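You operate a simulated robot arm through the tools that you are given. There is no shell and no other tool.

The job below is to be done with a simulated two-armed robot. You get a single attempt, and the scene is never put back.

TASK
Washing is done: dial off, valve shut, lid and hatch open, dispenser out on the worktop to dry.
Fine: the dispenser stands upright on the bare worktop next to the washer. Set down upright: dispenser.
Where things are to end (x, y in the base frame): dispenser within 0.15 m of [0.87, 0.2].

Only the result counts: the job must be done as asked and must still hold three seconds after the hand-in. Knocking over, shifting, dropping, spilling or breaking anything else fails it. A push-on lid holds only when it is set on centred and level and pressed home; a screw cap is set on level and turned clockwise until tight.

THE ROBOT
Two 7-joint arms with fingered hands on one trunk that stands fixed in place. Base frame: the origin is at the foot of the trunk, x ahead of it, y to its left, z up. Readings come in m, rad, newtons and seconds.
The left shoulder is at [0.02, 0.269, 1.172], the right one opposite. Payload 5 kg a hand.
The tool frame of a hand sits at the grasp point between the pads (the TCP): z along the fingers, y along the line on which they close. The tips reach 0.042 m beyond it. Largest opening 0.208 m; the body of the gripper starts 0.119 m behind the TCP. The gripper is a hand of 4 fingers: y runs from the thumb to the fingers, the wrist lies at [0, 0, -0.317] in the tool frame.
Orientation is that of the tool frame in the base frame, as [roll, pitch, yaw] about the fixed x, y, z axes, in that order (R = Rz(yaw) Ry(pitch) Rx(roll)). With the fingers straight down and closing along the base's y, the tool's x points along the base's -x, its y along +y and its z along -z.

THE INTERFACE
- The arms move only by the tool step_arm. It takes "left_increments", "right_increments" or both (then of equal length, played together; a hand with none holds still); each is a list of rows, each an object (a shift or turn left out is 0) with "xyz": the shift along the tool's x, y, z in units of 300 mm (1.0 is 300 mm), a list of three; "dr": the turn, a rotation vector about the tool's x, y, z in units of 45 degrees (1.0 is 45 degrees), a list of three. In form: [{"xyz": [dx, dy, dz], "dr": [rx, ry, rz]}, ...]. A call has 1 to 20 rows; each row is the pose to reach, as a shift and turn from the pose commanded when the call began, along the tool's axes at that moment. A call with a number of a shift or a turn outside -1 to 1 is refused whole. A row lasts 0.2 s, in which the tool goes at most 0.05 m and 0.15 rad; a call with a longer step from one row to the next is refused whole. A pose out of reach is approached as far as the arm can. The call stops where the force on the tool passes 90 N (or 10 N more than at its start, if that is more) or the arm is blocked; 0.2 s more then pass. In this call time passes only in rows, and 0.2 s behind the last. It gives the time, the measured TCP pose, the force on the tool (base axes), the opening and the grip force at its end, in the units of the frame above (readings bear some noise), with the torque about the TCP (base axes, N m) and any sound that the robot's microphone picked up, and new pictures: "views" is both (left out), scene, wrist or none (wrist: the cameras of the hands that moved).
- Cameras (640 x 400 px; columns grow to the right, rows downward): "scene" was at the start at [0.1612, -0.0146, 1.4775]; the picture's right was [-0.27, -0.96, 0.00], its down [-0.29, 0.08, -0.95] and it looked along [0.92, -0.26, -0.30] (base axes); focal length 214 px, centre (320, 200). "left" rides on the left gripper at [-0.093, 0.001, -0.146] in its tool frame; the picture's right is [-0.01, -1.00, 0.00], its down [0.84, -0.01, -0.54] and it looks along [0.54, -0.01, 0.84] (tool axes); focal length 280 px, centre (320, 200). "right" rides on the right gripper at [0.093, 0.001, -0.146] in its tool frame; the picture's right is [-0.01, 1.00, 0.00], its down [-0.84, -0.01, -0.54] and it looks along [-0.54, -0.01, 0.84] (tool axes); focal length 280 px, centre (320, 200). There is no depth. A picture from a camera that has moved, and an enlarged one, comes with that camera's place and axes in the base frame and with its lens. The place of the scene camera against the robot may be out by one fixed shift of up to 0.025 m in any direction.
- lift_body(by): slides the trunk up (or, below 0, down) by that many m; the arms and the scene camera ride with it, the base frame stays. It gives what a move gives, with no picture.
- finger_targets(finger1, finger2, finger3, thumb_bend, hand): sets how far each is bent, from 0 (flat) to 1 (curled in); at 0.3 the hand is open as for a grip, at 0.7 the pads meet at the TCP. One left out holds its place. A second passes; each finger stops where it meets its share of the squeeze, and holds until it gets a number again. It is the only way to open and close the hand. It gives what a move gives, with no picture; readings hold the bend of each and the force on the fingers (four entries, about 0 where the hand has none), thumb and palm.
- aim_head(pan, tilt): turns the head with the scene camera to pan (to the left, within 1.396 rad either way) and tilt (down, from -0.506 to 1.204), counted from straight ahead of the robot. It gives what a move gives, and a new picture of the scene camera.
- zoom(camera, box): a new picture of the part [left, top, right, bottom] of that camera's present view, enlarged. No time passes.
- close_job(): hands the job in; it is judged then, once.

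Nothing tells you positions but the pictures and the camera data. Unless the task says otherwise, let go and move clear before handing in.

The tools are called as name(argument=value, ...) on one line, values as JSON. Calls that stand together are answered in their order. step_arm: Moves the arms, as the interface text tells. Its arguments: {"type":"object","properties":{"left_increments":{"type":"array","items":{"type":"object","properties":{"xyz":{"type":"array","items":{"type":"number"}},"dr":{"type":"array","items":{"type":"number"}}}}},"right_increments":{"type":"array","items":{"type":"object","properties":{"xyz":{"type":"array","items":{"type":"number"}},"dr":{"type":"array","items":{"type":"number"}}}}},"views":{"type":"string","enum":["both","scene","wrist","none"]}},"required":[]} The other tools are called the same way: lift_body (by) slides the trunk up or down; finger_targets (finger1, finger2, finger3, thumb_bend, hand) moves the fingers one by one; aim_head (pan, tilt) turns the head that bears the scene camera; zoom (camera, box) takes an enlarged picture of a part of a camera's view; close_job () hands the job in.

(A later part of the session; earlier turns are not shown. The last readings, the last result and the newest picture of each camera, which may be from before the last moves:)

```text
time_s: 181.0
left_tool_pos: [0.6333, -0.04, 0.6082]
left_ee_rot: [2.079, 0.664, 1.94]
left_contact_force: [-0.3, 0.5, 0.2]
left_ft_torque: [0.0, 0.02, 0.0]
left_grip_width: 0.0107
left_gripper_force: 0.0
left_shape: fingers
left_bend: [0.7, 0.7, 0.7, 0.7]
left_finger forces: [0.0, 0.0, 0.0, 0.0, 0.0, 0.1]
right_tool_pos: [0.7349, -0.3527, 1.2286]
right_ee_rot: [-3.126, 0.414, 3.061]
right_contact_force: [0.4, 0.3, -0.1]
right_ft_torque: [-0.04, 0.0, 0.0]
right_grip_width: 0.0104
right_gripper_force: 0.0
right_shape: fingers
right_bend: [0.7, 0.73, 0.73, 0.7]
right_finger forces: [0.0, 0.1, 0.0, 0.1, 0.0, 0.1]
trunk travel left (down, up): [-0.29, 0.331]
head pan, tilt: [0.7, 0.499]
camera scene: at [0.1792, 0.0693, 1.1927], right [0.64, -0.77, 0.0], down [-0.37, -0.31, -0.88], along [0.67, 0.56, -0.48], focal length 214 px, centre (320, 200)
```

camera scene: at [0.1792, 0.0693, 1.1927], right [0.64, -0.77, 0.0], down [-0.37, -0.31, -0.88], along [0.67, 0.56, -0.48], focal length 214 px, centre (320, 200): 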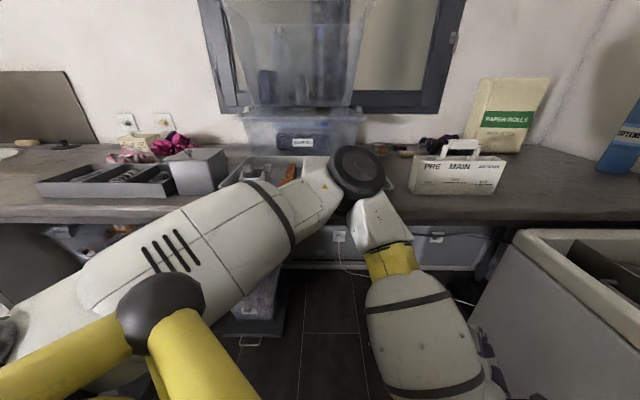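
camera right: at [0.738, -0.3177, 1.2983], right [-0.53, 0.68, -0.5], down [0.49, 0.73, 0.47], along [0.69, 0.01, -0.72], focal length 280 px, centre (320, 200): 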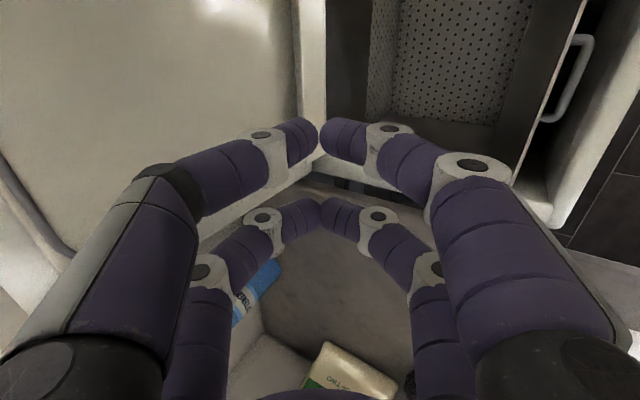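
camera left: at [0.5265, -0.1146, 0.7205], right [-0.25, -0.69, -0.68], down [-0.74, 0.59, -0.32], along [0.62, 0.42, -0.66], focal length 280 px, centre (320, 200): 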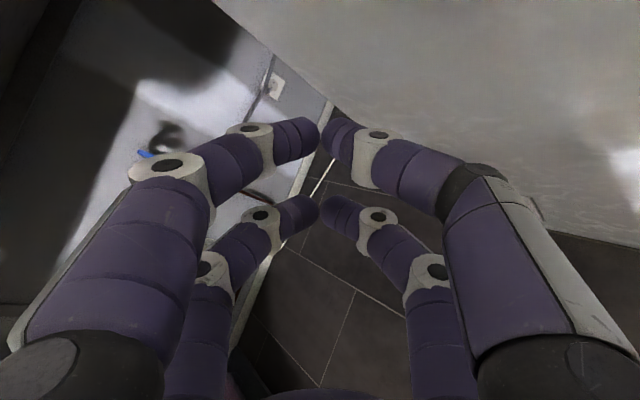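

From down here the left camera sees the blue tap lever. Before attempting that long reach, I'll check the washer's low flap too, since a valve could be behind it. Turn the left hand to look at it.

step_arm(left_increments=[{"xyz": [0.09, -0.067, 0.027], "dr": [0.14, -0.1, 0]}, {"xyz": [0.187, -0.134, 0.053], "dr": [0.283, -0.2, 0]}, {"xyz": [0.28, -0.2, 0.08], "dr": [0.425, -0.303, 0]}, {"xyz": [0.373, -0.269, 0.107], "dr": [0.567, -0.404, 0]}, {"xyz": [0.467, -0.336, 0.133], "dr": [0.708, -0.505, 0]}, {"xyz": [0.56, -0.403, 0.16], "dr": [0.85, -0.606, 0]}], views="both")

```text
time_s: 182.3
left_tool_pos: [0.6207, -0.0299, 0.5261]
left_ee_rot: [2.349, 0.862, 1.839]
left_contact_force: [-0.1, -0.1, -0.1]
left_ft_torque: [-0.05, -0.06, -0.02]
left_grip_width: 0.0108
left_gripper_force: 0.0
left_shape: fingers
left_bend: [0.7, 0.7, 0.7, 0.7]
left_finger forces: [0.0, 0.1, 0.0, 0.1, 0.1, 0.1]
left hand out of reach, approached as far as the arm can: row 3, 4, 5, 6
right_tool_pos: [0.7348, -0.3515, 1.2272]
right_ee_rot: [-3.126, 0.414, 3.062]
right_contact_force: [-0.6, 0.9, -0.4]
right_ft_torque: [-0.18, 0.05, -0.09]
right_grip_width: 0.0109
right_gripper_force: 0.1
right_shape: fingers
right_bend: [0.7, 0.73, 0.73, 0.7]
right_finger forces: [0.1, 0.0, 0.1, 0.0, 0.0, 0.0]
trunk travel left (down, up): [-0.29, 0.331]
head pan, tilt: [0.7, 0.499]
stopped in row 6 (left hand): the arm was blocked; the commanded pose is now the measured one
camera scene: at [0.1795, 0.0699, 1.1924], right [0.64, -0.76, 0.0], down [-0.37, -0.31, -0.88], along [0.67, 0.57, -0.48], focal length 214 px, centre (320, 200)
camera left: at [0.5174, -0.0404, 0.6644], right [-0.53, -0.72, -0.45], down [-0.6, 0.7, -0.4], along [0.6, 0.06, -0.8], focal length 280 px, centre (320, 200)
```

scene: 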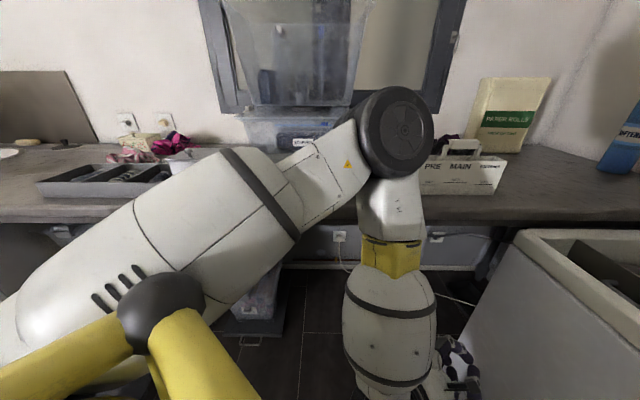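
left: 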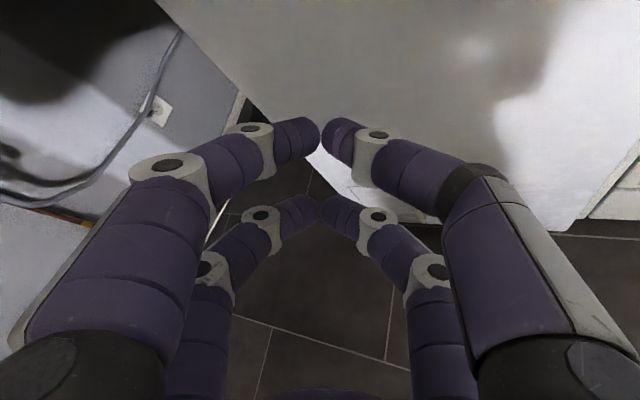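

That orientation is outside the left arm's range. To reach under the worktop, the elbow must get below its edge first: so I'll drop the left hand close to the floor in front, then lower the trunk.

step_arm(left_increments=[{"xyz": [0.1, -0.067, 0.065], "dr": [-0.05, 0.032, 0]}, {"xyz": [0.2, -0.134, 0.13], "dr": [-0.1, 0.064, 0]}, {"xyz": [0.3, -0.2, 0.194], "dr": [-0.15, 0.096, 0]}, {"xyz": [0.395, -0.268, 0.259], "dr": [-0.2, 0.128, 0]}, {"xyz": [0.494, -0.336, 0.324], "dr": [-0.255, 0.16, 0]}, {"xyz": [0.593, -0.403, 0.389], "dr": [-0.31, 0.19, 0]}, {"xyz": [0.69, -0.47, 0.453], "dr": [-0.36, 0.223, 0]}, {"xyz": [0.79, -0.537, 0.518], "dr": [-0.41, 0.255, 0]}], views="both")

```text
time_s: 184.1
left_tool_pos: [0.6212, -0.0465, 0.2008]
left_ee_rot: [2.18, 0.729, 2.053]
left_contact_force: [1.1, -0.4, 0.3]
left_ft_torque: [0.02, 0.12, 0.0]
left_grip_width: 0.0105
left_gripper_force: 0.1
left_shape: fingers
left_bend: [0.7, 0.7, 0.7, 0.7]
left_finger forces: [0.0, 0.0, 0.0, 0.0, 0.0, 0.1]
right_tool_pos: [0.7341, -0.3523, 1.2284]
right_ee_rot: [-3.126, 0.414, 3.06]
right_contact_force: [0.3, -0.8, -0.7]
right_ft_torque: [0.02, 0.03, -0.01]
right_grip_width: 0.0105
right_gripper_force: 0.2
right_shape: fingers
right_bend: [0.7, 0.73, 0.73, 0.7]
right_finger forces: [0.1, 0.1, 0.1, 0.0, 0.0, 0.1]
trunk travel left (down, up): [-0.29, 0.331]
head pan, tilt: [0.7, 0.499]
camera scene: at [0.1794, 0.0693, 1.1925], right [0.64, -0.76, 0.0], down [-0.37, -0.31, -0.88], along [0.67, 0.57, -0.48], focal length 214 px, centre (320, 200)
camera left: at [0.5229, -0.1142, 0.3257], right [-0.25, -0.76, -0.6], down [-0.78, 0.52, -0.34], along [0.57, 0.39, -0.72], focal length 280 px, centre (320, 200)
```

scene: 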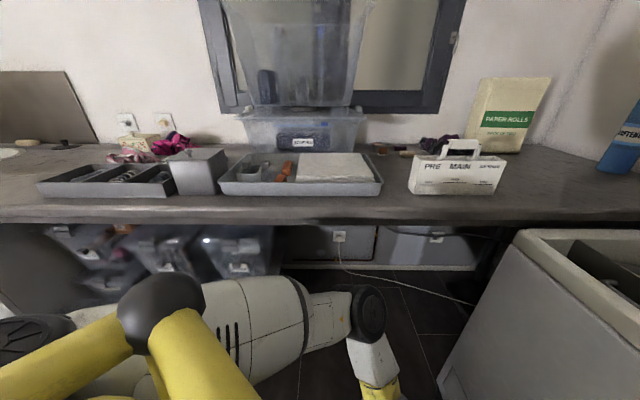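
left: 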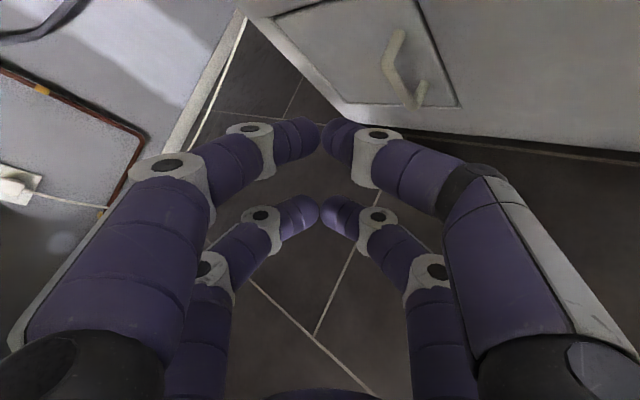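

The elbow is now below the worktop and everything on it is undisturbed; the flap's bail handle is also visible. Raise the hand a little, then lower the trunk.

step_arm(left_increments=[{"xyz": [-0.08, 0.123, 0.009]}, {"xyz": [-0.161, 0.246, 0.018]}, {"xyz": [-0.241, 0.37, 0.028]}, {"xyz": [-0.322, 0.493, 0.037]}], views="scene")

lift_body(by=-0.1)

aim_head(pan=0.6, tilt=0.5)

```text
time_s: 185.1
left_tool_pos: [0.6972, -0.0019, 0.3471]
left_ee_rot: [2.185, 0.727, 2.049]
left_contact_force: [1.6, 0.3, -0.5]
left_ft_torque: [0.01, 0.07, 0.0]
left_grip_width: 0.0106
left_gripper_force: 0.1
left_shape: fingers
left_bend: [0.7, 0.7, 0.7, 0.7]
left_finger forces: [0.0, 0.0, 0.1, 0.0, 0.1, 0.1]
right_tool_pos: [0.7333, -0.3547, 1.2272]
right_ee_rot: [-3.129, 0.414, 3.058]
right_contact_force: [-0.1, -0.3, -0.2]
right_ft_torque: [0.04, 0.02, 0.01]
right_grip_width: 0.0107
right_gripper_force: 0.1
right_shape: fingers
right_bend: [0.7, 0.73, 0.73, 0.7]
right_finger forces: [0.0, 0.0, 0.1, 0.1, 0.0, 0.0]
trunk travel left (down, up): [-0.29, 0.331]
head pan, tilt: [0.7, 0.499]
camera scene: at [0.1779, 0.0681, 1.1917], right [0.64, -0.77, 0.0], down [-0.36, -0.31, -0.88], along [0.67, 0.57, -0.48], focal length 214 px, centre (320, 200)
```

scene: 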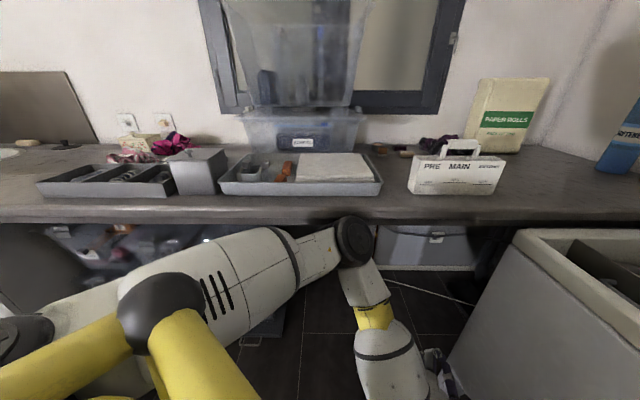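

```text
time_s: 186.5
left_tool_pos: [0.702, 0.0009, 0.2521]
left_ee_rot: [2.178, 0.733, 2.049]
left_contact_force: [0.3, 1.1, -0.2]
left_ft_torque: [0.01, 0.09, 0.03]
left_grip_width: 0.0107
left_gripper_force: 0.2
left_shape: fingers
left_bend: [0.7, 0.7, 0.7, 0.7]
left_finger forces: [0.0, 0.0, 0.1, 0.0, 0.0, 0.0]
right_tool_pos: [0.7324, -0.353, 1.131]
right_ee_rot: [-3.127, 0.418, 3.058]
right_contact_force: [-0.6, 1.3, 1.1]
right_ft_torque: [-0.01, -0.08, -0.04]
right_grip_width: 0.0107
right_gripper_force: 0.1
right_shape: fingers
right_bend: [0.7, 0.73, 0.73, 0.7]
right_finger forces: [0.0, 0.0, 0.0, 0.1, 0.0, 0.1]
trunk travel left (down, up): [-0.19, 0.431]
head pan, tilt: [0.7, 0.499]
```

```text
time_s: 187.1
left_tool_pos: [0.702, 0.0008, 0.2508]
left_ee_rot: [2.18, 0.731, 2.049]
left_contact_force: [-0.1, -0.7, -0.6]
left_ft_torque: [-0.02, -0.03, 0.01]
left_grip_width: 0.0106
left_gripper_force: 0.0
left_shape: fingers
left_bend: [0.7, 0.7, 0.7, 0.7]
left_finger forces: [0.0, 0.2, 0.1, 0.0, 0.0, 0.0]
right_tool_pos: [0.7346, -0.353, 1.1281]
right_ee_rot: [-3.128, 0.415, 3.059]
right_contact_force: [1.1, 0.4, 0.1]
right_ft_torque: [0.02, -0.02, -0.01]
right_grip_width: 0.0106
right_gripper_force: 0.0
right_shape: fingers
right_bend: [0.7, 0.73, 0.73, 0.7]
right_finger forces: [0.0, 0.1, 0.0, 0.0, 0.0, 0.1]
trunk travel left (down, up): [-0.19, 0.431]
head pan, tilt: [0.6, 0.499]
camera scene: at [0.2278, 0.0621, 1.0832], right [0.57, -0.82, 0.0], down [-0.39, -0.27, -0.88], along [0.72, 0.5, -0.48], focal length 214 px, centre (320, 200)
```

scene: 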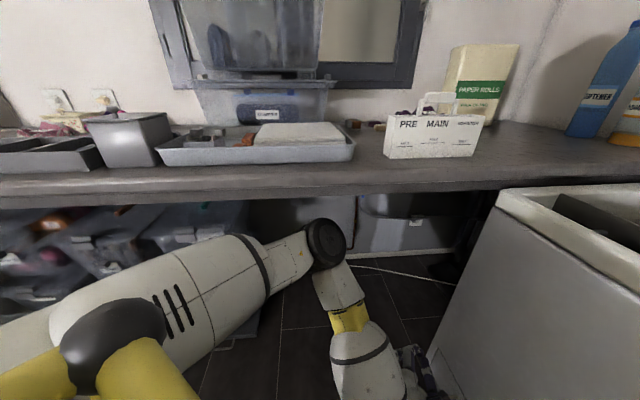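

Good, the elbow stays below. Lower the trunk another 10 cm.

lift_body(by=-0.1)

step_arm(left_increments=[{"xyz": [-0.05, 0.1, 0.06]}, {"xyz": [-0.1, 0.2, 0.12]}, {"xyz": [-0.15, 0.3, 0.18]}, {"xyz": [-0.2, 0.4, 0.24]}], views="both")

```text
time_s: 188.5
left_tool_pos: [0.7038, 0.0001, 0.1745]
left_ee_rot: [2.161, 0.757, 2.033]
left_contact_force: [-0.9, -0.4, -0.5]
left_ft_torque: [0.05, -0.02, -0.01]
left_grip_width: 0.0108
left_gripper_force: 0.0
left_shape: fingers
left_bend: [0.7, 0.7, 0.7, 0.7]
left_finger forces: [0.0, 0.1, 0.1, 0.1, 0.0, 0.1]
right_tool_pos: [0.7118, -0.3358, 1.0664]
right_ee_rot: [-3.108, 0.452, 3.07]
right_contact_force: [-0.7, -0.5, -0.3]
right_ft_torque: [-0.04, -0.01, 0.0]
right_grip_width: 0.0106
right_gripper_force: 0.0
right_shape: fingers
right_bend: [0.7, 0.73, 0.73, 0.7]
right_finger forces: [0.1, 0.0, 0.1, 0.0, 0.0, 0.0]
trunk travel left (down, up): [-0.09, 0.531]
head pan, tilt: [0.6, 0.499]
```

```text
time_s: 189.5
left_tool_pos: [0.8187, 0.0548, 0.2579]
left_ee_rot: [2.163, 0.756, 2.035]
left_contact_force: [-0.3, -1.3, -0.3]
left_ft_torque: [0.05, -0.13, 0.09]
left_grip_width: 0.0104
left_gripper_force: 0.1
left_shape: fingers
left_bend: [0.7, 0.7, 0.7, 0.7]
left_finger forces: [0.0, 0.1, 0.0, 0.1, 0.0, 0.1]
right_tool_pos: [0.7104, -0.3349, 1.0657]
right_ee_rot: [-3.106, 0.453, 3.07]
right_contact_force: [-0.2, 0.0, -0.3]
right_ft_torque: [0.02, -0.04, 0.01]
right_grip_width: 0.0106
right_gripper_force: 0.0
right_shape: fingers
right_bend: [0.7, 0.73, 0.73, 0.7]
right_finger forces: [0.1, 0.0, 0.0, 0.0, 0.0, 0.1]
trunk travel left (down, up): [-0.09, 0.531]
head pan, tilt: [0.6, 0.499]
camera scene: at [0.2726, 0.0752, 0.9779], right [0.56, -0.83, 0.02], down [-0.39, -0.28, -0.88], along [0.73, 0.49, -0.48], focal length 214 px, centre (320, 200)
camera left: at [0.7171, -0.0108, 0.3821], right [-0.24, -0.77, -0.59], down [-0.77, 0.52, -0.37], along [0.59, 0.37, -0.72], focal length 280 px, centre (320, 200)
```

scene: 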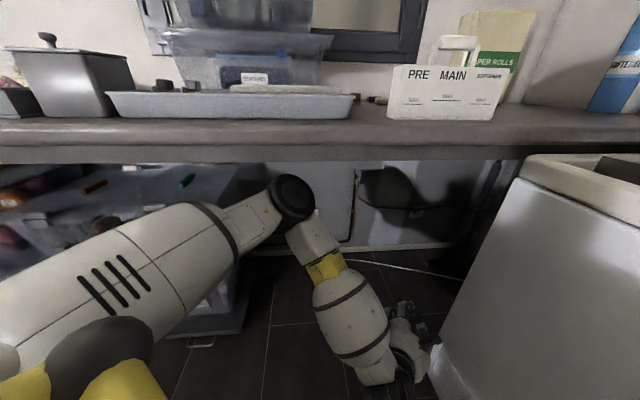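
left: 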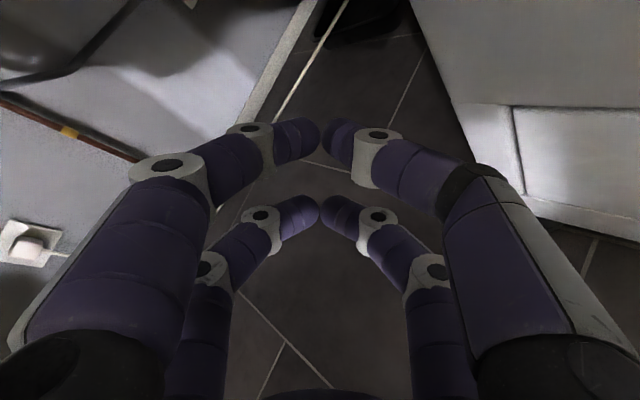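

Now reach in under the worktop, turning the hand toward the wall.

step_arm(left_increments=[{"xyz": [-0.052, 0.124, 0.047], "dr": [-0.12, 0.057, 0]}, {"xyz": [-0.103, 0.248, 0.094], "dr": [-0.247, 0.113, 0]}, {"xyz": [-0.155, 0.372, 0.141], "dr": [-0.37, 0.17, 0]}, {"xyz": [-0.207, 0.495, 0.188], "dr": [-0.494, 0.227, 0]}, {"xyz": [-0.258, 0.619, 0.235], "dr": [-0.617, 0.283, 0]}, {"xyz": [-0.31, 0.743, 0.282], "dr": [-0.741, 0.34, 0]}], views="both")

```text
time_s: 191.1
left_tool_pos: [0.9803, 0.1645, 0.4173]
left_ee_rot: [1.784, 0.649, 2.354]
left_contact_force: [0.8, -1.3, 0.1]
left_ft_torque: [0.01, 0.04, 0.08]
left_grip_width: 0.0106
left_gripper_force: 0.1
left_shape: fingers
left_bend: [0.7, 0.7, 0.7, 0.7]
left_finger forces: [0.0, 0.0, 0.0, 0.1, 0.0, 0.1]
right_tool_pos: [0.7091, -0.3329, 1.0678]
right_ee_rot: [-3.101, 0.46, 3.074]
right_contact_force: [2.2, -0.7, -1.3]
right_ft_torque: [0.02, 0.15, 0.01]
right_grip_width: 0.0107
right_gripper_force: 0.1
right_shape: fingers
right_bend: [0.7, 0.73, 0.73, 0.7]
right_finger forces: [0.0, 0.0, 0.0, 0.0, 0.0, 0.0]
trunk travel left (down, up): [-0.09, 0.531]
head pan, tilt: [0.6, 0.499]
stopped in row 6 (left hand): the arm was blocked; the commanded pose is now the measured one
camera scene: at [0.2742, 0.0739, 0.9756], right [0.56, -0.83, 0.02], down [-0.39, -0.28, -0.88], along [0.73, 0.48, -0.48], focal length 214 px, centre (320, 200)
camera left: at [0.9182, 0.024, 0.4991], right [0.27, -0.58, -0.77], down [-0.89, 0.15, -0.43], along [0.36, 0.8, -0.47], focal length 280 px, centre (320, 200)
```

scene: 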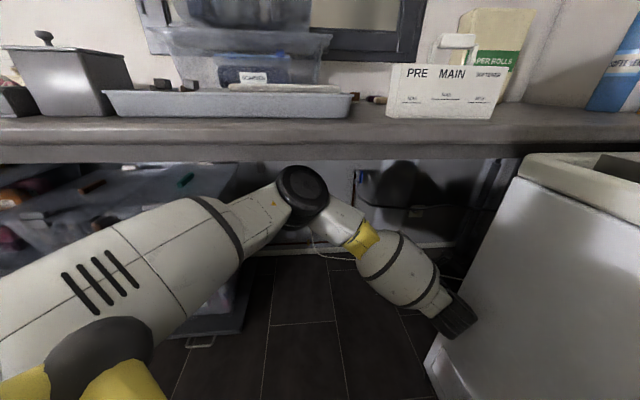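
left: 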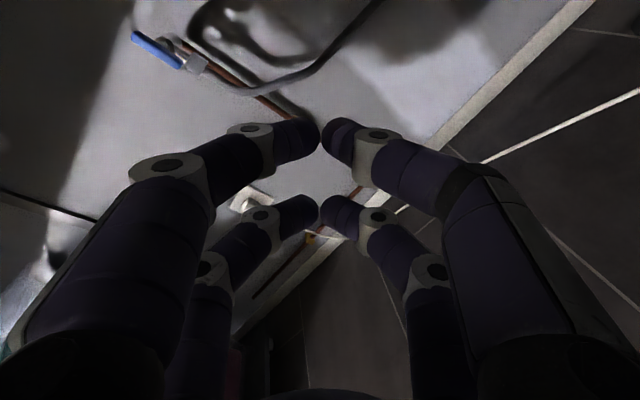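

The left camera now sees the tap clearly; it's nearer than estimated, around (1.18, 0.44, 0.57). Zoom for detail.

zoom(camera="left", box=[90, 0, 250, 100])

zoom(camera="scene", box=[330, 155, 394, 195])

```text
4.00 times, centred on (170, 50) of left
camera zoom: at [0.9182, 0.024, 0.4991], right [0.27, -0.58, -0.77], down [-0.89, 0.15, -0.43], along [0.36, 0.8, -0.47], focal length 1122 px, centre (920, 800)
```

zoom: 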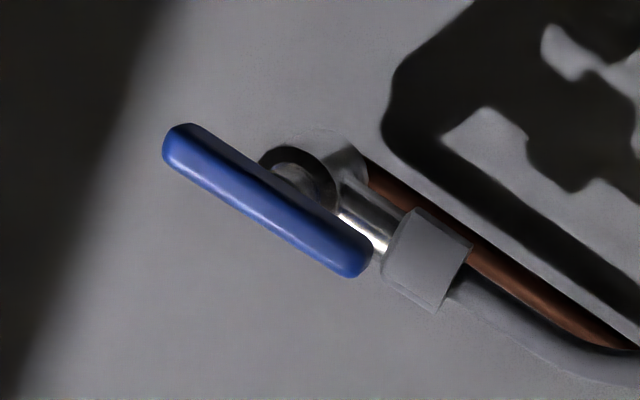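

```text
10.00 times, centred on (362, 175) of scene
camera zoom: at [0.2742, 0.0739, 0.9756], right [0.56, -0.83, 0.02], down [-0.39, -0.28, -0.88], along [0.73, 0.48, -0.48], focal length 2145 px, centre (-100, 450)
```

zoom: 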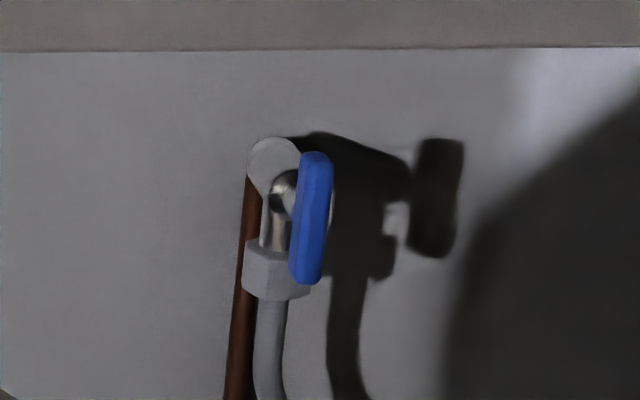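

Now I know the tap: lever centre about (1.177, 0.431, 0.573), vertical. I'll bring the closed left fingertips to the right of its lower half, stopping short first.

step_arm(left_increments=[{"xyz": [-0.047, 0.084, 0.095]}, {"xyz": [-0.095, 0.167, 0.191]}, {"xyz": [-0.142, 0.251, 0.286]}, {"xyz": [-0.19, 0.334, 0.382]}, {"xyz": [-0.237, 0.418, 0.477]}, {"xyz": [-0.285, 0.501, 0.573]}, {"xyz": [-0.332, 0.585, 0.668]}], views="both")

zoom(camera="left", box=[120, 0, 440, 200])

```text
time_s: 192.9
left_tool_pos: [1.1446, 0.3111, 0.4997]
left_ee_rot: [1.848, 0.601, 2.374]
left_contact_force: [1.0, -0.4, 1.2]
left_ft_torque: [-0.12, 0.18, 0.15]
left_grip_width: 0.0104
left_gripper_force: 0.1
left_shape: fingers
left_bend: [0.7, 0.7, 0.7, 0.7]
left_finger forces: [0.0, 0.0, 0.0, 0.1, 0.1, 0.0]
right_tool_pos: [0.7098, -0.331, 1.0637]
right_ee_rot: [-3.087, 0.465, 3.072]
right_contact_force: [2.2, -0.7, -2.3]
right_ft_torque: [0.04, 0.24, -0.02]
right_grip_width: 0.0106
right_gripper_force: 0.1
right_shape: fingers
right_bend: [0.7, 0.73, 0.73, 0.7]
right_finger forces: [0.0, 0.1, 0.0, 0.1, 0.0, 0.0]
trunk travel left (down, up): [-0.09, 0.531]
head pan, tilt: [0.6, 0.499]
stopped in row 7 (left hand): the arm was blocked; the commanded pose is now the measured one
camera scene: at [0.2846, 0.075, 0.9651], right [0.55, -0.84, 0.02], down [-0.4, -0.28, -0.87], along [0.74, 0.47, -0.49], focal length 214 px, centre (320, 200)
camera left: at [1.0874, 0.1732, 0.5865], right [0.21, -0.58, -0.78], down [-0.92, 0.16, -0.37], along [0.34, 0.8, -0.5], focal length 280 px, centre (320, 200)
```

scene: 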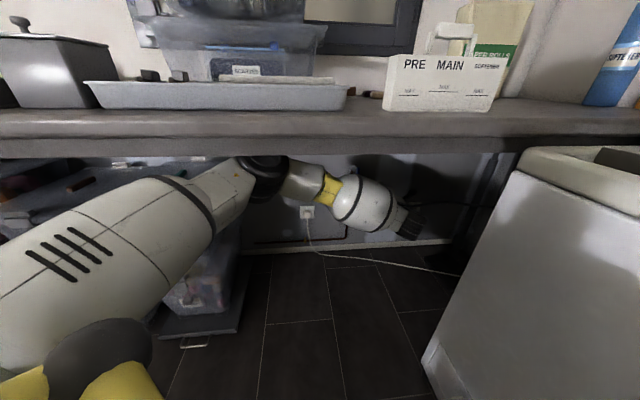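
left: 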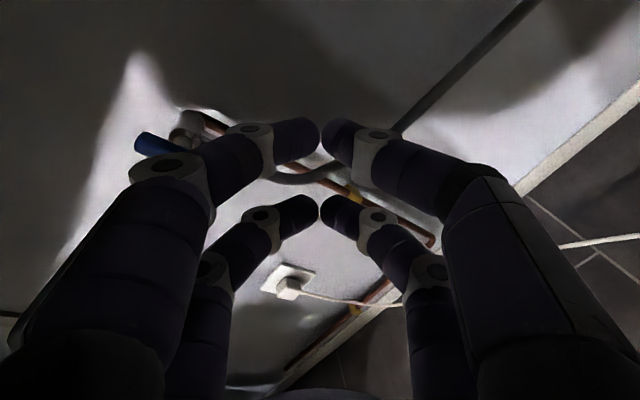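

```text
2.00 times, centred on (280, 100) of left
camera zoom: at [1.0874, 0.1732, 0.5865], right [0.21, -0.58, -0.78], down [-0.92, 0.16, -0.37], along [0.34, 0.8, -0.5], focal length 561 px, centre (400, 400)
```

zoom: 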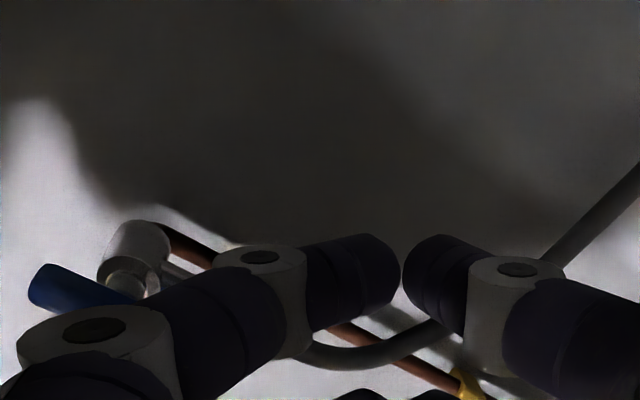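

The elbow is pressing on the underside of the worktop. I'll back down a bit, lower the trunk its last few cm, and point the hand upward at the tap from below so the elbow stays low.

step_arm(left_increments=[{"xyz": [0.08, -0.12, -0.05]}, {"xyz": [0.16, -0.24, -0.12]}], views="none")

lift_body(by=-0.085)

step_arm(left_increments=[{"dr": [-0.12, -0.1, 0]}, {"dr": [-0.25, -0.207, 0]}, {"dr": [-0.37, -0.31, 0]}, {"dr": [-0.5, -0.414, 0]}, {"dr": [-0.624, -0.517, 0]}], views="both")

```text
time_s: 193.5
left_tool_pos: [1.1017, 0.2913, 0.4603]
left_ee_rot: [1.818, 0.622, 2.374]
left_contact_force: [0.8, 0.8, 3.0]
left_ft_torque: [-0.25, 0.33, -0.03]
left_grip_width: 0.0105
left_gripper_force: 0.0
left_shape: fingers
left_bend: [0.7, 0.7, 0.7, 0.7]
left_finger forces: [0.0, 0.0, 0.0, 0.0, 0.1, 0.0]
right_tool_pos: [0.707, -0.3287, 1.0722]
right_ee_rot: [-3.095, 0.471, 3.083]
right_contact_force: [-0.1, 0.3, 0.2]
right_ft_torque: [-0.01, -0.03, 0.01]
right_grip_width: 0.0106
right_gripper_force: 0.1
right_shape: fingers
right_bend: [0.7, 0.73, 0.73, 0.7]
right_finger forces: [0.0, 0.1, 0.0, 0.0, 0.0, 0.0]
trunk travel left (down, up): [-0.09, 0.531]
head pan, tilt: [0.6, 0.499]
```

```text
time_s: 194.7
left_tool_pos: [1.0975, 0.2976, 0.4417]
left_ee_rot: [1.8, 0.678, 2.358]
left_contact_force: [-0.2, -0.2, 0.3]
left_ft_torque: [0.01, 0.02, 0.0]
left_grip_width: 0.0107
left_gripper_force: 0.0
left_shape: fingers
left_bend: [0.7, 0.7, 0.7, 0.7]
left_finger forces: [0.1, 0.0, 0.1, 0.1, 0.1, 0.0]
right_tool_pos: [0.6571, -0.2799, 1.0639]
right_ee_rot: [-3.037, 0.556, 3.131]
right_contact_force: [-0.9, 0.6, 0.3]
right_ft_torque: [-0.01, 0.01, -0.03]
right_grip_width: 0.0108
right_gripper_force: 0.1
right_shape: fingers
right_bend: [0.7, 0.73, 0.73, 0.7]
right_finger forces: [0.0, 0.1, 0.0, 0.0, 0.0, 0.0]
trunk travel left (down, up): [-0.005, 0.616]
head pan, tilt: [0.6, 0.499]
```

```text
time_s: 196.1
left_tool_pos: [1.0992, 0.2825, 0.4283]
left_ee_rot: [1.093, 0.625, 1.917]
left_contact_force: [0.1, -0.8, -3.0]
left_ft_torque: [0.2, -0.25, 0.09]
left_grip_width: 0.0109
left_gripper_force: 0.0
left_shape: fingers
left_bend: [0.7, 0.7, 0.7, 0.7]
left_finger forces: [0.1, 0.1, 0.0, 0.0, 0.2, 0.0]
left hand out of reach, approached as far as the arm can: row 5
right_tool_pos: [0.6519, -0.2734, 1.0638]
right_ee_rot: [-3.016, 0.572, -3.132]
right_contact_force: [2.2, -0.6, -1.6]
right_ft_torque: [-0.04, 0.14, -0.02]
right_grip_width: 0.0107
right_gripper_force: 0.1
right_shape: fingers
right_bend: [0.7, 0.73, 0.73, 0.7]
right_finger forces: [0.0, 0.0, 0.0, 0.0, 0.0, 0.1]
trunk travel left (down, up): [-0.005, 0.616]
head pan, tilt: [0.6, 0.499]
stopped in row 5 (left hand): the arm was blocked; the commanded pose is now the measured one
camera scene: at [0.3144, 0.0868, 0.8889], right [0.55, -0.83, 0.05], down [-0.38, -0.3, -0.88], along [0.74, 0.47, -0.48], focal length 214 px, centre (320, 200)
camera left: at [1.0163, 0.1303, 0.4289], right [0.61, -0.34, -0.71], down [-0.63, 0.34, -0.7], along [0.48, 0.88, -0.01], focal length 280 px, centre (320, 200)
```

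scene: 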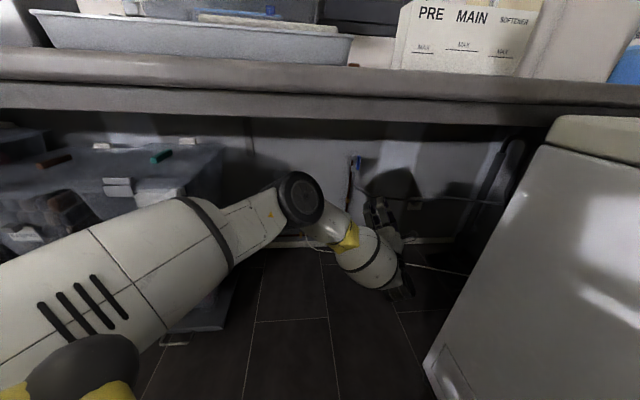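
left: 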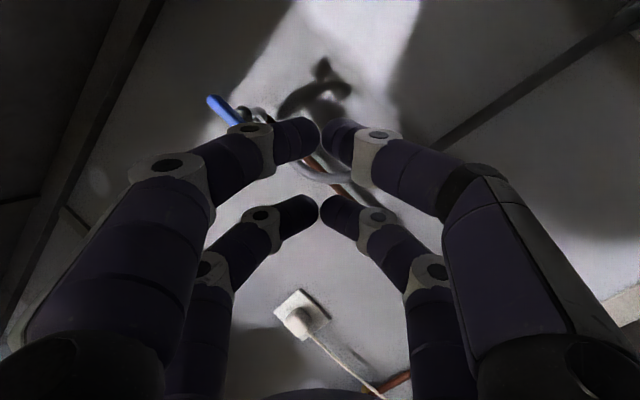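

The hand now points up at the tap and the elbow is free. Approach: first to 4 cm short, fingertips right of the lever's lower half.

step_arm(left_increments=[{"xyz": [-0.034, 0.069, 0.122]}, {"xyz": [-0.069, 0.138, 0.245]}, {"xyz": [-0.103, 0.207, 0.367]}], views="both")

zoom(camera="left", box=[200, 40, 440, 190])

zoom(camera="scene", box=[310, 140, 438, 220])

```text
time_s: 197.1
left_tool_pos: [1.1548, 0.3338, 0.5295]
left_ee_rot: [1.095, 0.62, 1.917]
left_contact_force: [0.1, 0.9, -1.5]
left_ft_torque: [0.15, -0.18, -0.01]
left_grip_width: 0.0105
left_gripper_force: 0.0
left_shape: fingers
left_bend: [0.7, 0.7, 0.7, 0.7]
left_finger forces: [0.0, 0.0, 0.0, 0.0, 0.0, 0.1]
right_tool_pos: [0.648, -0.2678, 1.0617]
right_ee_rot: [-3.0, 0.576, -3.117]
right_contact_force: [0.7, 0.8, -0.6]
right_ft_torque: [0.01, 0.02, 0.01]
right_grip_width: 0.0108
right_gripper_force: 0.0
right_shape: fingers
right_bend: [0.7, 0.73, 0.73, 0.7]
right_finger forces: [0.0, 0.0, 0.0, 0.0, 0.0, 0.0]
trunk travel left (down, up): [-0.005, 0.616]
head pan, tilt: [0.6, 0.499]
stopped in row 3 (left hand): the arm was blocked; the commanded pose is now the measured one
camera scene: at [0.3162, 0.0812, 0.8869], right [0.55, -0.83, 0.04], down [-0.38, -0.29, -0.88], along [0.75, 0.47, -0.48], focal length 214 px, centre (320, 200)
camera left: at [1.0718, 0.181, 0.5309], right [0.61, -0.34, -0.72], down [-0.63, 0.35, -0.7], along [0.49, 0.87, 0.0], focal length 280 px, centre (320, 200)
```

scene: 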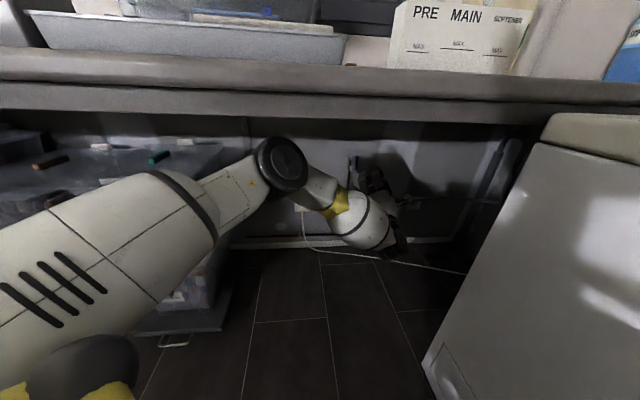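
left: 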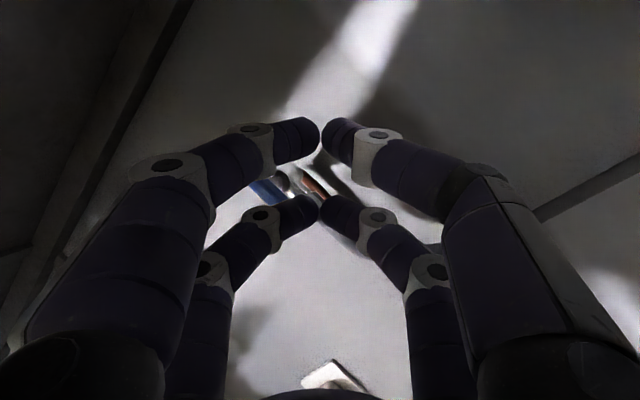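

```text
2.67 times, centred on (320, 115) of left
camera zoom: at [1.0718, 0.181, 0.5309], right [0.61, -0.34, -0.72], down [-0.63, 0.35, -0.7], along [0.49, 0.87, 0.0], focal length 748 px, centre (320, 427)
```

zoom: 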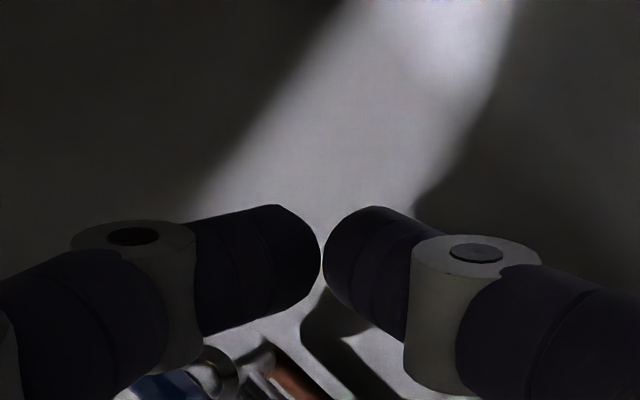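

```text
5.00 times, centred on (374, 180) of scene
camera zoom: at [0.3162, 0.0812, 0.8869], right [0.55, -0.83, 0.04], down [-0.38, -0.29, -0.88], along [0.75, 0.47, -0.48], focal length 1072 px, centre (50, 300)
```

zoom: 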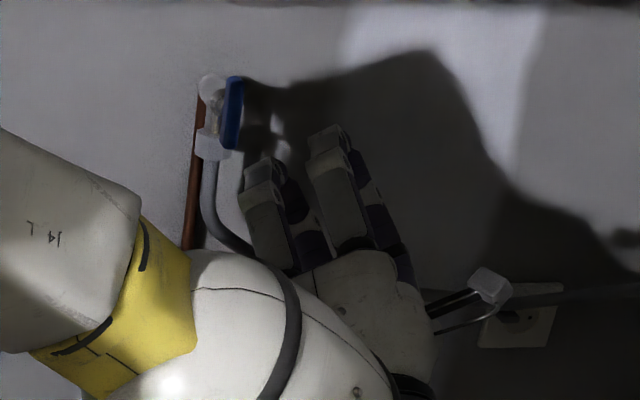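

Well placed: the fingertips are just right of and below the lever. Advance ~4 cm so they overlap the lever's plane.

step_arm(left_increments=[{"xyz": [0.006, 0.006, 0.05]}, {"xyz": [0.012, 0.012, 0.1]}, {"xyz": [0.017, 0.017, 0.144]}], views="none")

zoom(camera="scene", box=[330, 140, 410, 190])

zoom(camera="left", box=[200, 80, 440, 230])

```text
time_s: 198.1
left_tool_pos: [1.1879, 0.3489, 0.5435]
left_ee_rot: [1.112, 0.621, 1.922]
left_contact_force: [-0.1, -2.0, -5.8]
left_ft_torque: [0.31, -0.53, 0.22]
left_grip_width: 0.0108
left_gripper_force: 0.0
left_shape: fingers
left_bend: [0.7, 0.7, 0.7, 0.7]
left_finger forces: [0.0, 0.1, 0.0, 0.1, 0.0, 0.0]
left hand out of reach, approached as far as the arm can: row 3
right_tool_pos: [0.6481, -0.2627, 1.0559]
right_ee_rot: [-2.985, 0.572, -3.106]
right_contact_force: [1.7, -1.0, -0.5]
right_ft_torque: [0.05, 0.09, 0.04]
right_grip_width: 0.0107
right_gripper_force: 0.0
right_shape: fingers
right_bend: [0.7, 0.73, 0.73, 0.7]
right_finger forces: [0.1, 0.0, 0.0, 0.1, 0.1, 0.0]
trunk travel left (down, up): [-0.005, 0.616]
head pan, tilt: [0.6, 0.499]
stopped in row 3 (left hand): the arm was blocked; the commanded pose is now the measured one
```

```text
8.00 times, centred on (370, 165) of scene
camera zoom: at [0.3185, 0.0765, 0.8853], right [0.54, -0.84, 0.04], down [-0.38, -0.29, -0.88], along [0.75, 0.46, -0.48], focal length 1716 px, centre (-80, 480)
```

zoom: 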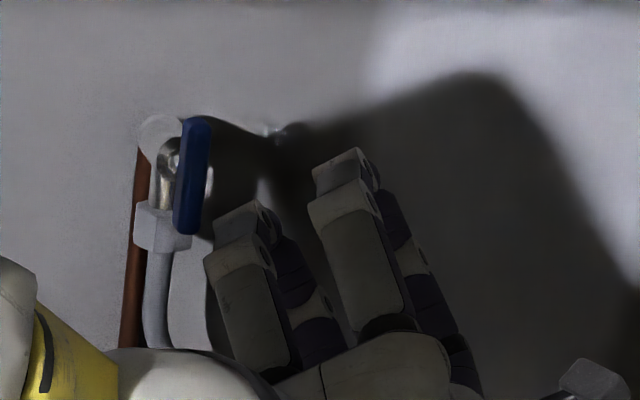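

```text
2.67 times, centred on (320, 155) of left
camera zoom: at [1.1034, 0.196, 0.5453], right [0.6, -0.35, -0.72], down [-0.63, 0.34, -0.69], along [0.49, 0.87, -0.01], focal length 748 px, centre (320, 320)
```

zoom: 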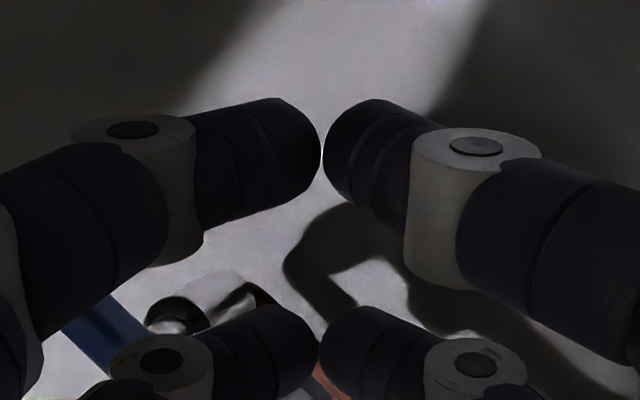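

The tip overlaps the lever's plane. Push left along the wall against the lever's lower half.

step_arm(left_increments=[{"xyz": [0.045, 0.031, -0.004]}, {"xyz": [0.09, 0.063, -0.007]}, {"xyz": [0.134, 0.094, -0.011]}, {"xyz": [0.169, 0.131, -0.01]}], views="none")

zoom(camera="scene", box=[330, 140, 410, 190])

zoom(camera="left", box=[200, 80, 440, 230])

```text
time_s: 199.3
left_tool_pos: [1.1509, 0.3785, 0.5458]
left_ee_rot: [1.134, 0.628, 1.953]
left_contact_force: [0.3, -1.9, -5.0]
left_ft_torque: [0.3, -0.49, 0.24]
left_grip_width: 0.0105
left_gripper_force: 0.0
left_shape: fingers
left_bend: [0.7, 0.7, 0.7, 0.7]
left_finger forces: [0.1, 0.1, 0.1, 0.0, 0.0, 0.0]
left hand out of reach, approached as far as the arm can: row 2, 3, 4
right_tool_pos: [0.6482, -0.2609, 1.0512]
right_ee_rot: [-2.972, 0.57, -3.099]
right_contact_force: [1.6, -1.6, -1.1]
right_ft_torque: [0.03, 0.08, -0.03]
right_grip_width: 0.011
right_gripper_force: 0.1
right_shape: fingers
right_bend: [0.7, 0.73, 0.73, 0.7]
right_finger forces: [0.0, 0.0, 0.0, 0.0, 0.1, 0.0]
trunk travel left (down, up): [-0.005, 0.616]
head pan, tilt: [0.6, 0.499]
stopped in row 4 (left hand): the arm was blocked; the commanded pose is now the measured one
```

```text
8.00 times, centred on (370, 165) of scene
camera zoom: at [0.3202, 0.0727, 0.884], right [0.54, -0.84, 0.04], down [-0.38, -0.28, -0.88], along [0.75, 0.46, -0.47], focal length 1716 px, centre (-80, 480)
```

zoom: 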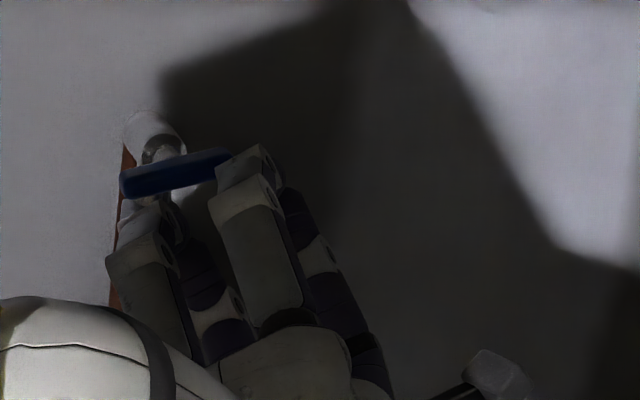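

```text
2.67 times, centred on (320, 155) of left
camera zoom: at [1.0693, 0.2251, 0.5507], right [0.59, -0.35, -0.72], down [-0.65, 0.32, -0.69], along [0.47, 0.88, -0.03], focal length 748 px, centre (320, 320)
```

zoom: 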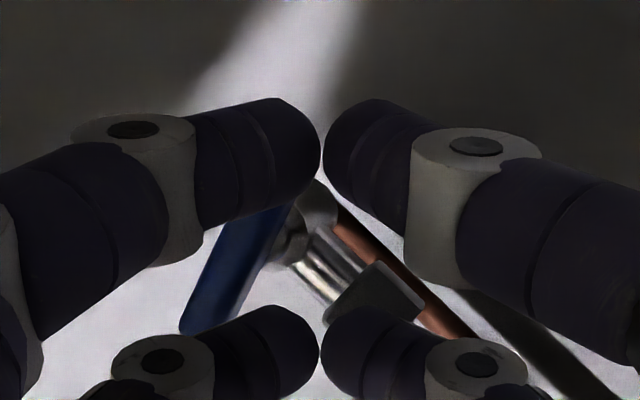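

The lever has swung almost to horizontal (shut). Push the last bit, upward on its left end.

step_arm(left_increments=[{"xyz": [0.005, 0.035, 0.01]}, {"xyz": [0.0, 0.07, 0.025]}, {"xyz": [-0.005, 0.1, 0.035]}], views="none")

zoom(camera="scene", box=[330, 140, 410, 190])

zoom(camera="left", box=[200, 80, 440, 230])

```text
time_s: 200.3
left_tool_pos: [1.1432, 0.3845, 0.5691]
left_ee_rot: [1.137, 0.626, 1.95]
left_contact_force: [-8.1, -13.1, -4.9]
left_ft_torque: [0.02, -0.18, 0.36]
left_grip_width: 0.0106
left_gripper_force: 9.0
left_shape: fingers
left_bend: [0.7, 0.73, 0.69, 0.7]
left_finger forces: [0.0, 16.9, 0.0, 0.0, 0.1, 0.0]
right_tool_pos: [0.6485, -0.2582, 1.048]
right_ee_rot: [-2.962, 0.566, -3.089]
right_contact_force: [1.6, -0.9, -0.7]
right_ft_torque: [0.09, 0.09, 0.03]
right_grip_width: 0.0106
right_gripper_force: 0.1
right_shape: fingers
right_bend: [0.7, 0.73, 0.73, 0.7]
right_finger forces: [0.0, 0.0, 0.1, 0.1, 0.0, 0.0]
trunk travel left (down, up): [-0.005, 0.616]
head pan, tilt: [0.6, 0.499]
stopped in row 3 (left hand): the arm was blocked; the commanded pose is now the measured one
```

```text
8.00 times, centred on (370, 165) of scene
camera zoom: at [0.3218, 0.0693, 0.8829], right [0.53, -0.84, 0.03], down [-0.39, -0.28, -0.88], along [0.75, 0.46, -0.47], focal length 1716 px, centre (-80, 480)
```

zoom: 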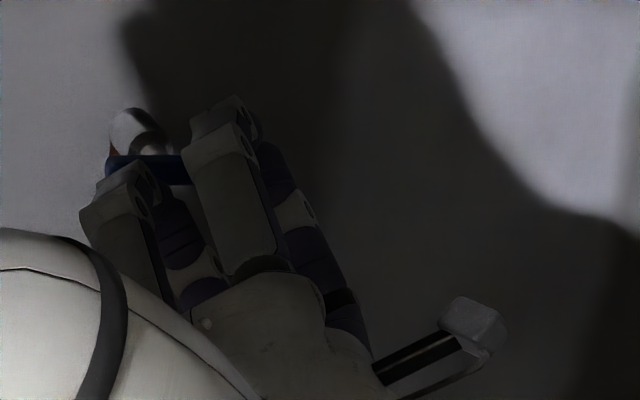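

```text
2.67 times, centred on (320, 155) of left
camera zoom: at [1.0613, 0.2314, 0.5754], right [0.59, -0.35, -0.73], down [-0.65, 0.33, -0.69], along [0.48, 0.88, -0.04], focal length 748 px, centre (320, 320)
```

zoom: 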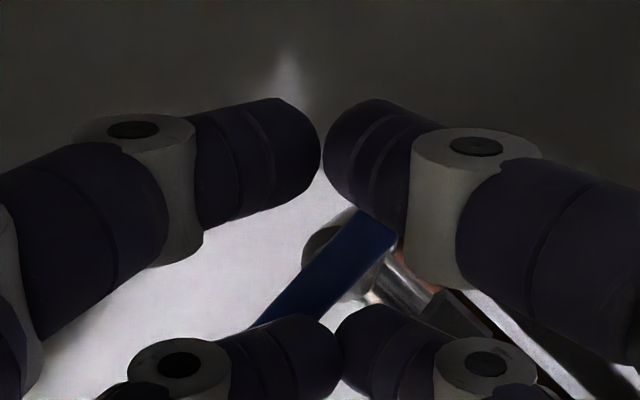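

The lever looks perpendicular to the outlet now. Withdraw straight away from the wall and verify.

step_arm(left_increments=[{"xyz": [0.008, -0.01, -0.02]}, {"xyz": [-0.02, 0.02, -0.1]}, {"xyz": [-0.045, 0.045, -0.2]}, {"xyz": [-0.06, 0.03, -0.33]}], views="none")

zoom(camera="scene", box=[330, 130, 410, 180])

zoom(camera="left", box=[160, 20, 480, 220])

```text
time_s: 201.5
left_tool_pos: [1.0701, 0.3272, 0.5402]
left_ee_rot: [1.15, 0.63, 1.968]
left_contact_force: [-0.1, -0.3, 0.5]
left_ft_torque: [-0.05, 0.0, 0.04]
left_grip_width: 0.0106
left_gripper_force: 0.1
left_shape: fingers
left_bend: [0.7, 0.7, 0.7, 0.7]
left_finger forces: [0.1, 0.0, 0.0, 0.1, 0.1, 0.0]
right_tool_pos: [0.65, -0.2538, 1.041]
right_ee_rot: [-2.956, 0.557, -3.086]
right_contact_force: [0.2, -0.6, 1.1]
right_ft_torque: [0.08, 0.02, 0.04]
right_grip_width: 0.0106
right_gripper_force: 0.1
right_shape: fingers
right_bend: [0.7, 0.73, 0.73, 0.7]
right_finger forces: [0.0, 0.0, 0.0, 0.0, 0.0, 0.0]
trunk travel left (down, up): [-0.005, 0.616]
head pan, tilt: [0.6, 0.499]
stopped in row 4 (left hand): the arm was blocked; the commanded pose is now the measured one
```

```text
8.00 times, centred on (370, 155) of scene
camera zoom: at [0.3236, 0.0697, 0.8791], right [0.53, -0.85, 0.04], down [-0.38, -0.28, -0.88], along [0.75, 0.46, -0.47], focal length 1716 px, centre (-80, 560)
```

zoom: 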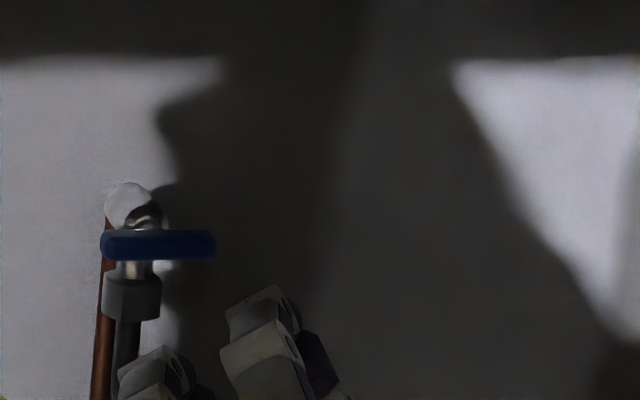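

```text
2.00 times, centred on (320, 120) of left
camera zoom: at [0.9895, 0.173, 0.5477], right [0.59, -0.35, -0.73], down [-0.66, 0.32, -0.68], along [0.47, 0.88, -0.05], focal length 561 px, centre (320, 360)
```

zoom: 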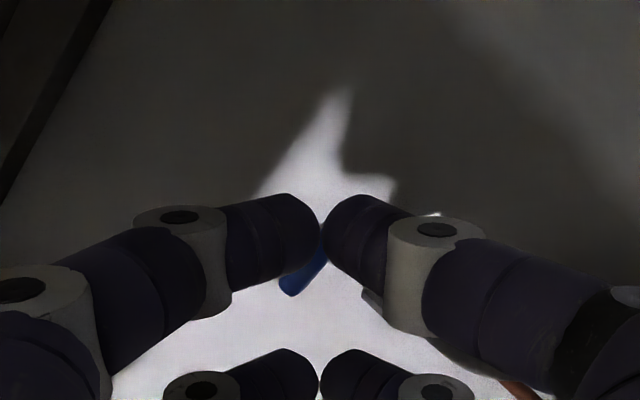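

The lever is horizontal: the valve is shut. Now carefully retract the left arm the way it came.

step_arm(left_increments=[{"xyz": [0.013, -0.041, -0.138]}, {"xyz": [0.026, -0.082, -0.276]}, {"xyz": [0.039, -0.123, -0.413]}, {"xyz": [0.052, -0.164, -0.551]}], views="none")

step_arm(left_increments=[{"dr": [0.12, 0.1, 0], "xyz": [0, -0.02, -0.02]}, {"dr": [0.25, 0.207, 0], "xyz": [0, -0.04, -0.04]}, {"dr": [0.37, 0.31, 0], "xyz": [0, -0.06, -0.06]}, {"dr": [0.5, 0.414, 0], "xyz": [0, -0.08, -0.08]}, {"dr": [0.624, 0.517, 0], "xyz": [0, -0.1, -0.1]}], views="both")

```text
time_s: 202.7
left_tool_pos: [1.0078, 0.2141, 0.4464]
left_ee_rot: [1.166, 0.627, 1.963]
left_contact_force: [0.3, -2.3, -4.5]
left_ft_torque: [0.22, -0.45, 0.13]
left_grip_width: 0.0107
left_gripper_force: 0.1
left_shape: fingers
left_bend: [0.7, 0.7, 0.7, 0.7]
left_finger forces: [0.0, 0.0, 0.0, 0.0, 0.0, 0.0]
left hand out of reach, approached as far as the arm can: row 3, 4
right_tool_pos: [0.6503, -0.2511, 1.0394]
right_ee_rot: [-2.945, 0.556, -3.078]
right_contact_force: [1.6, 0.5, -0.4]
right_ft_torque: [0.01, 0.1, -0.01]
right_grip_width: 0.0105
right_gripper_force: 0.0
right_shape: fingers
right_bend: [0.7, 0.73, 0.73, 0.7]
right_finger forces: [0.1, 0.1, 0.0, 0.1, 0.0, 0.1]
trunk travel left (down, up): [-0.005, 0.616]
head pan, tilt: [0.6, 0.499]
stopped in row 4 (left hand): the arm was blocked; the commanded pose is now the measured one
```

```text
time_s: 204.1
left_tool_pos: [1.0033, 0.1847, 0.4063]
left_ee_rot: [1.97, 0.623, 2.465]
left_contact_force: [0.8, 0.3, -0.1]
left_ft_torque: [0.0, 0.02, 0.0]
left_grip_width: 0.0106
left_gripper_force: 0.1
left_shape: fingers
left_bend: [0.7, 0.7, 0.7, 0.7]
left_finger forces: [0.1, 0.1, 0.0, 0.0, 0.0, 0.0]
right_tool_pos: [0.6517, -0.2493, 1.0319]
right_ee_rot: [-2.935, 0.551, -3.074]
right_contact_force: [-1.1, -0.2, 0.5]
right_ft_torque: [0.03, -0.01, 0.03]
right_grip_width: 0.0106
right_gripper_force: 0.2
right_shape: fingers
right_bend: [0.7, 0.73, 0.73, 0.7]
right_finger forces: [0.0, 0.0, 0.0, 0.1, 0.0, 0.0]
trunk travel left (down, up): [-0.005, 0.616]
head pan, tilt: [0.6, 0.499]
stopped in row 5 (left hand): the arm was blocked; the commanded pose is now the measured one
camera scene: at [0.3274, 0.0634, 0.8762], right [0.52, -0.85, 0.03], down [-0.39, -0.27, -0.88], along [0.76, 0.45, -0.47], focal length 214 px, centre (320, 200)
camera left: at [0.953, 0.0533, 0.5074], right [0.19, -0.65, -0.74], down [-0.94, 0.11, -0.33], along [0.29, 0.76, -0.59], focal length 280 px, centre (320, 200)
```

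scene: 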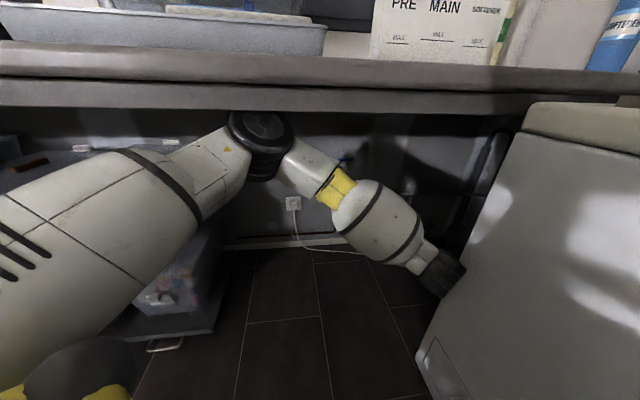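
left: 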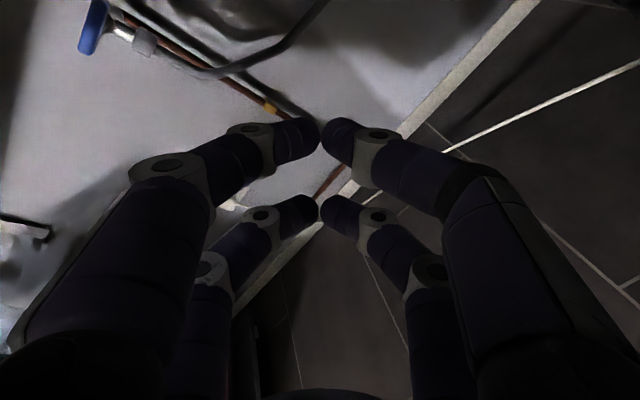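

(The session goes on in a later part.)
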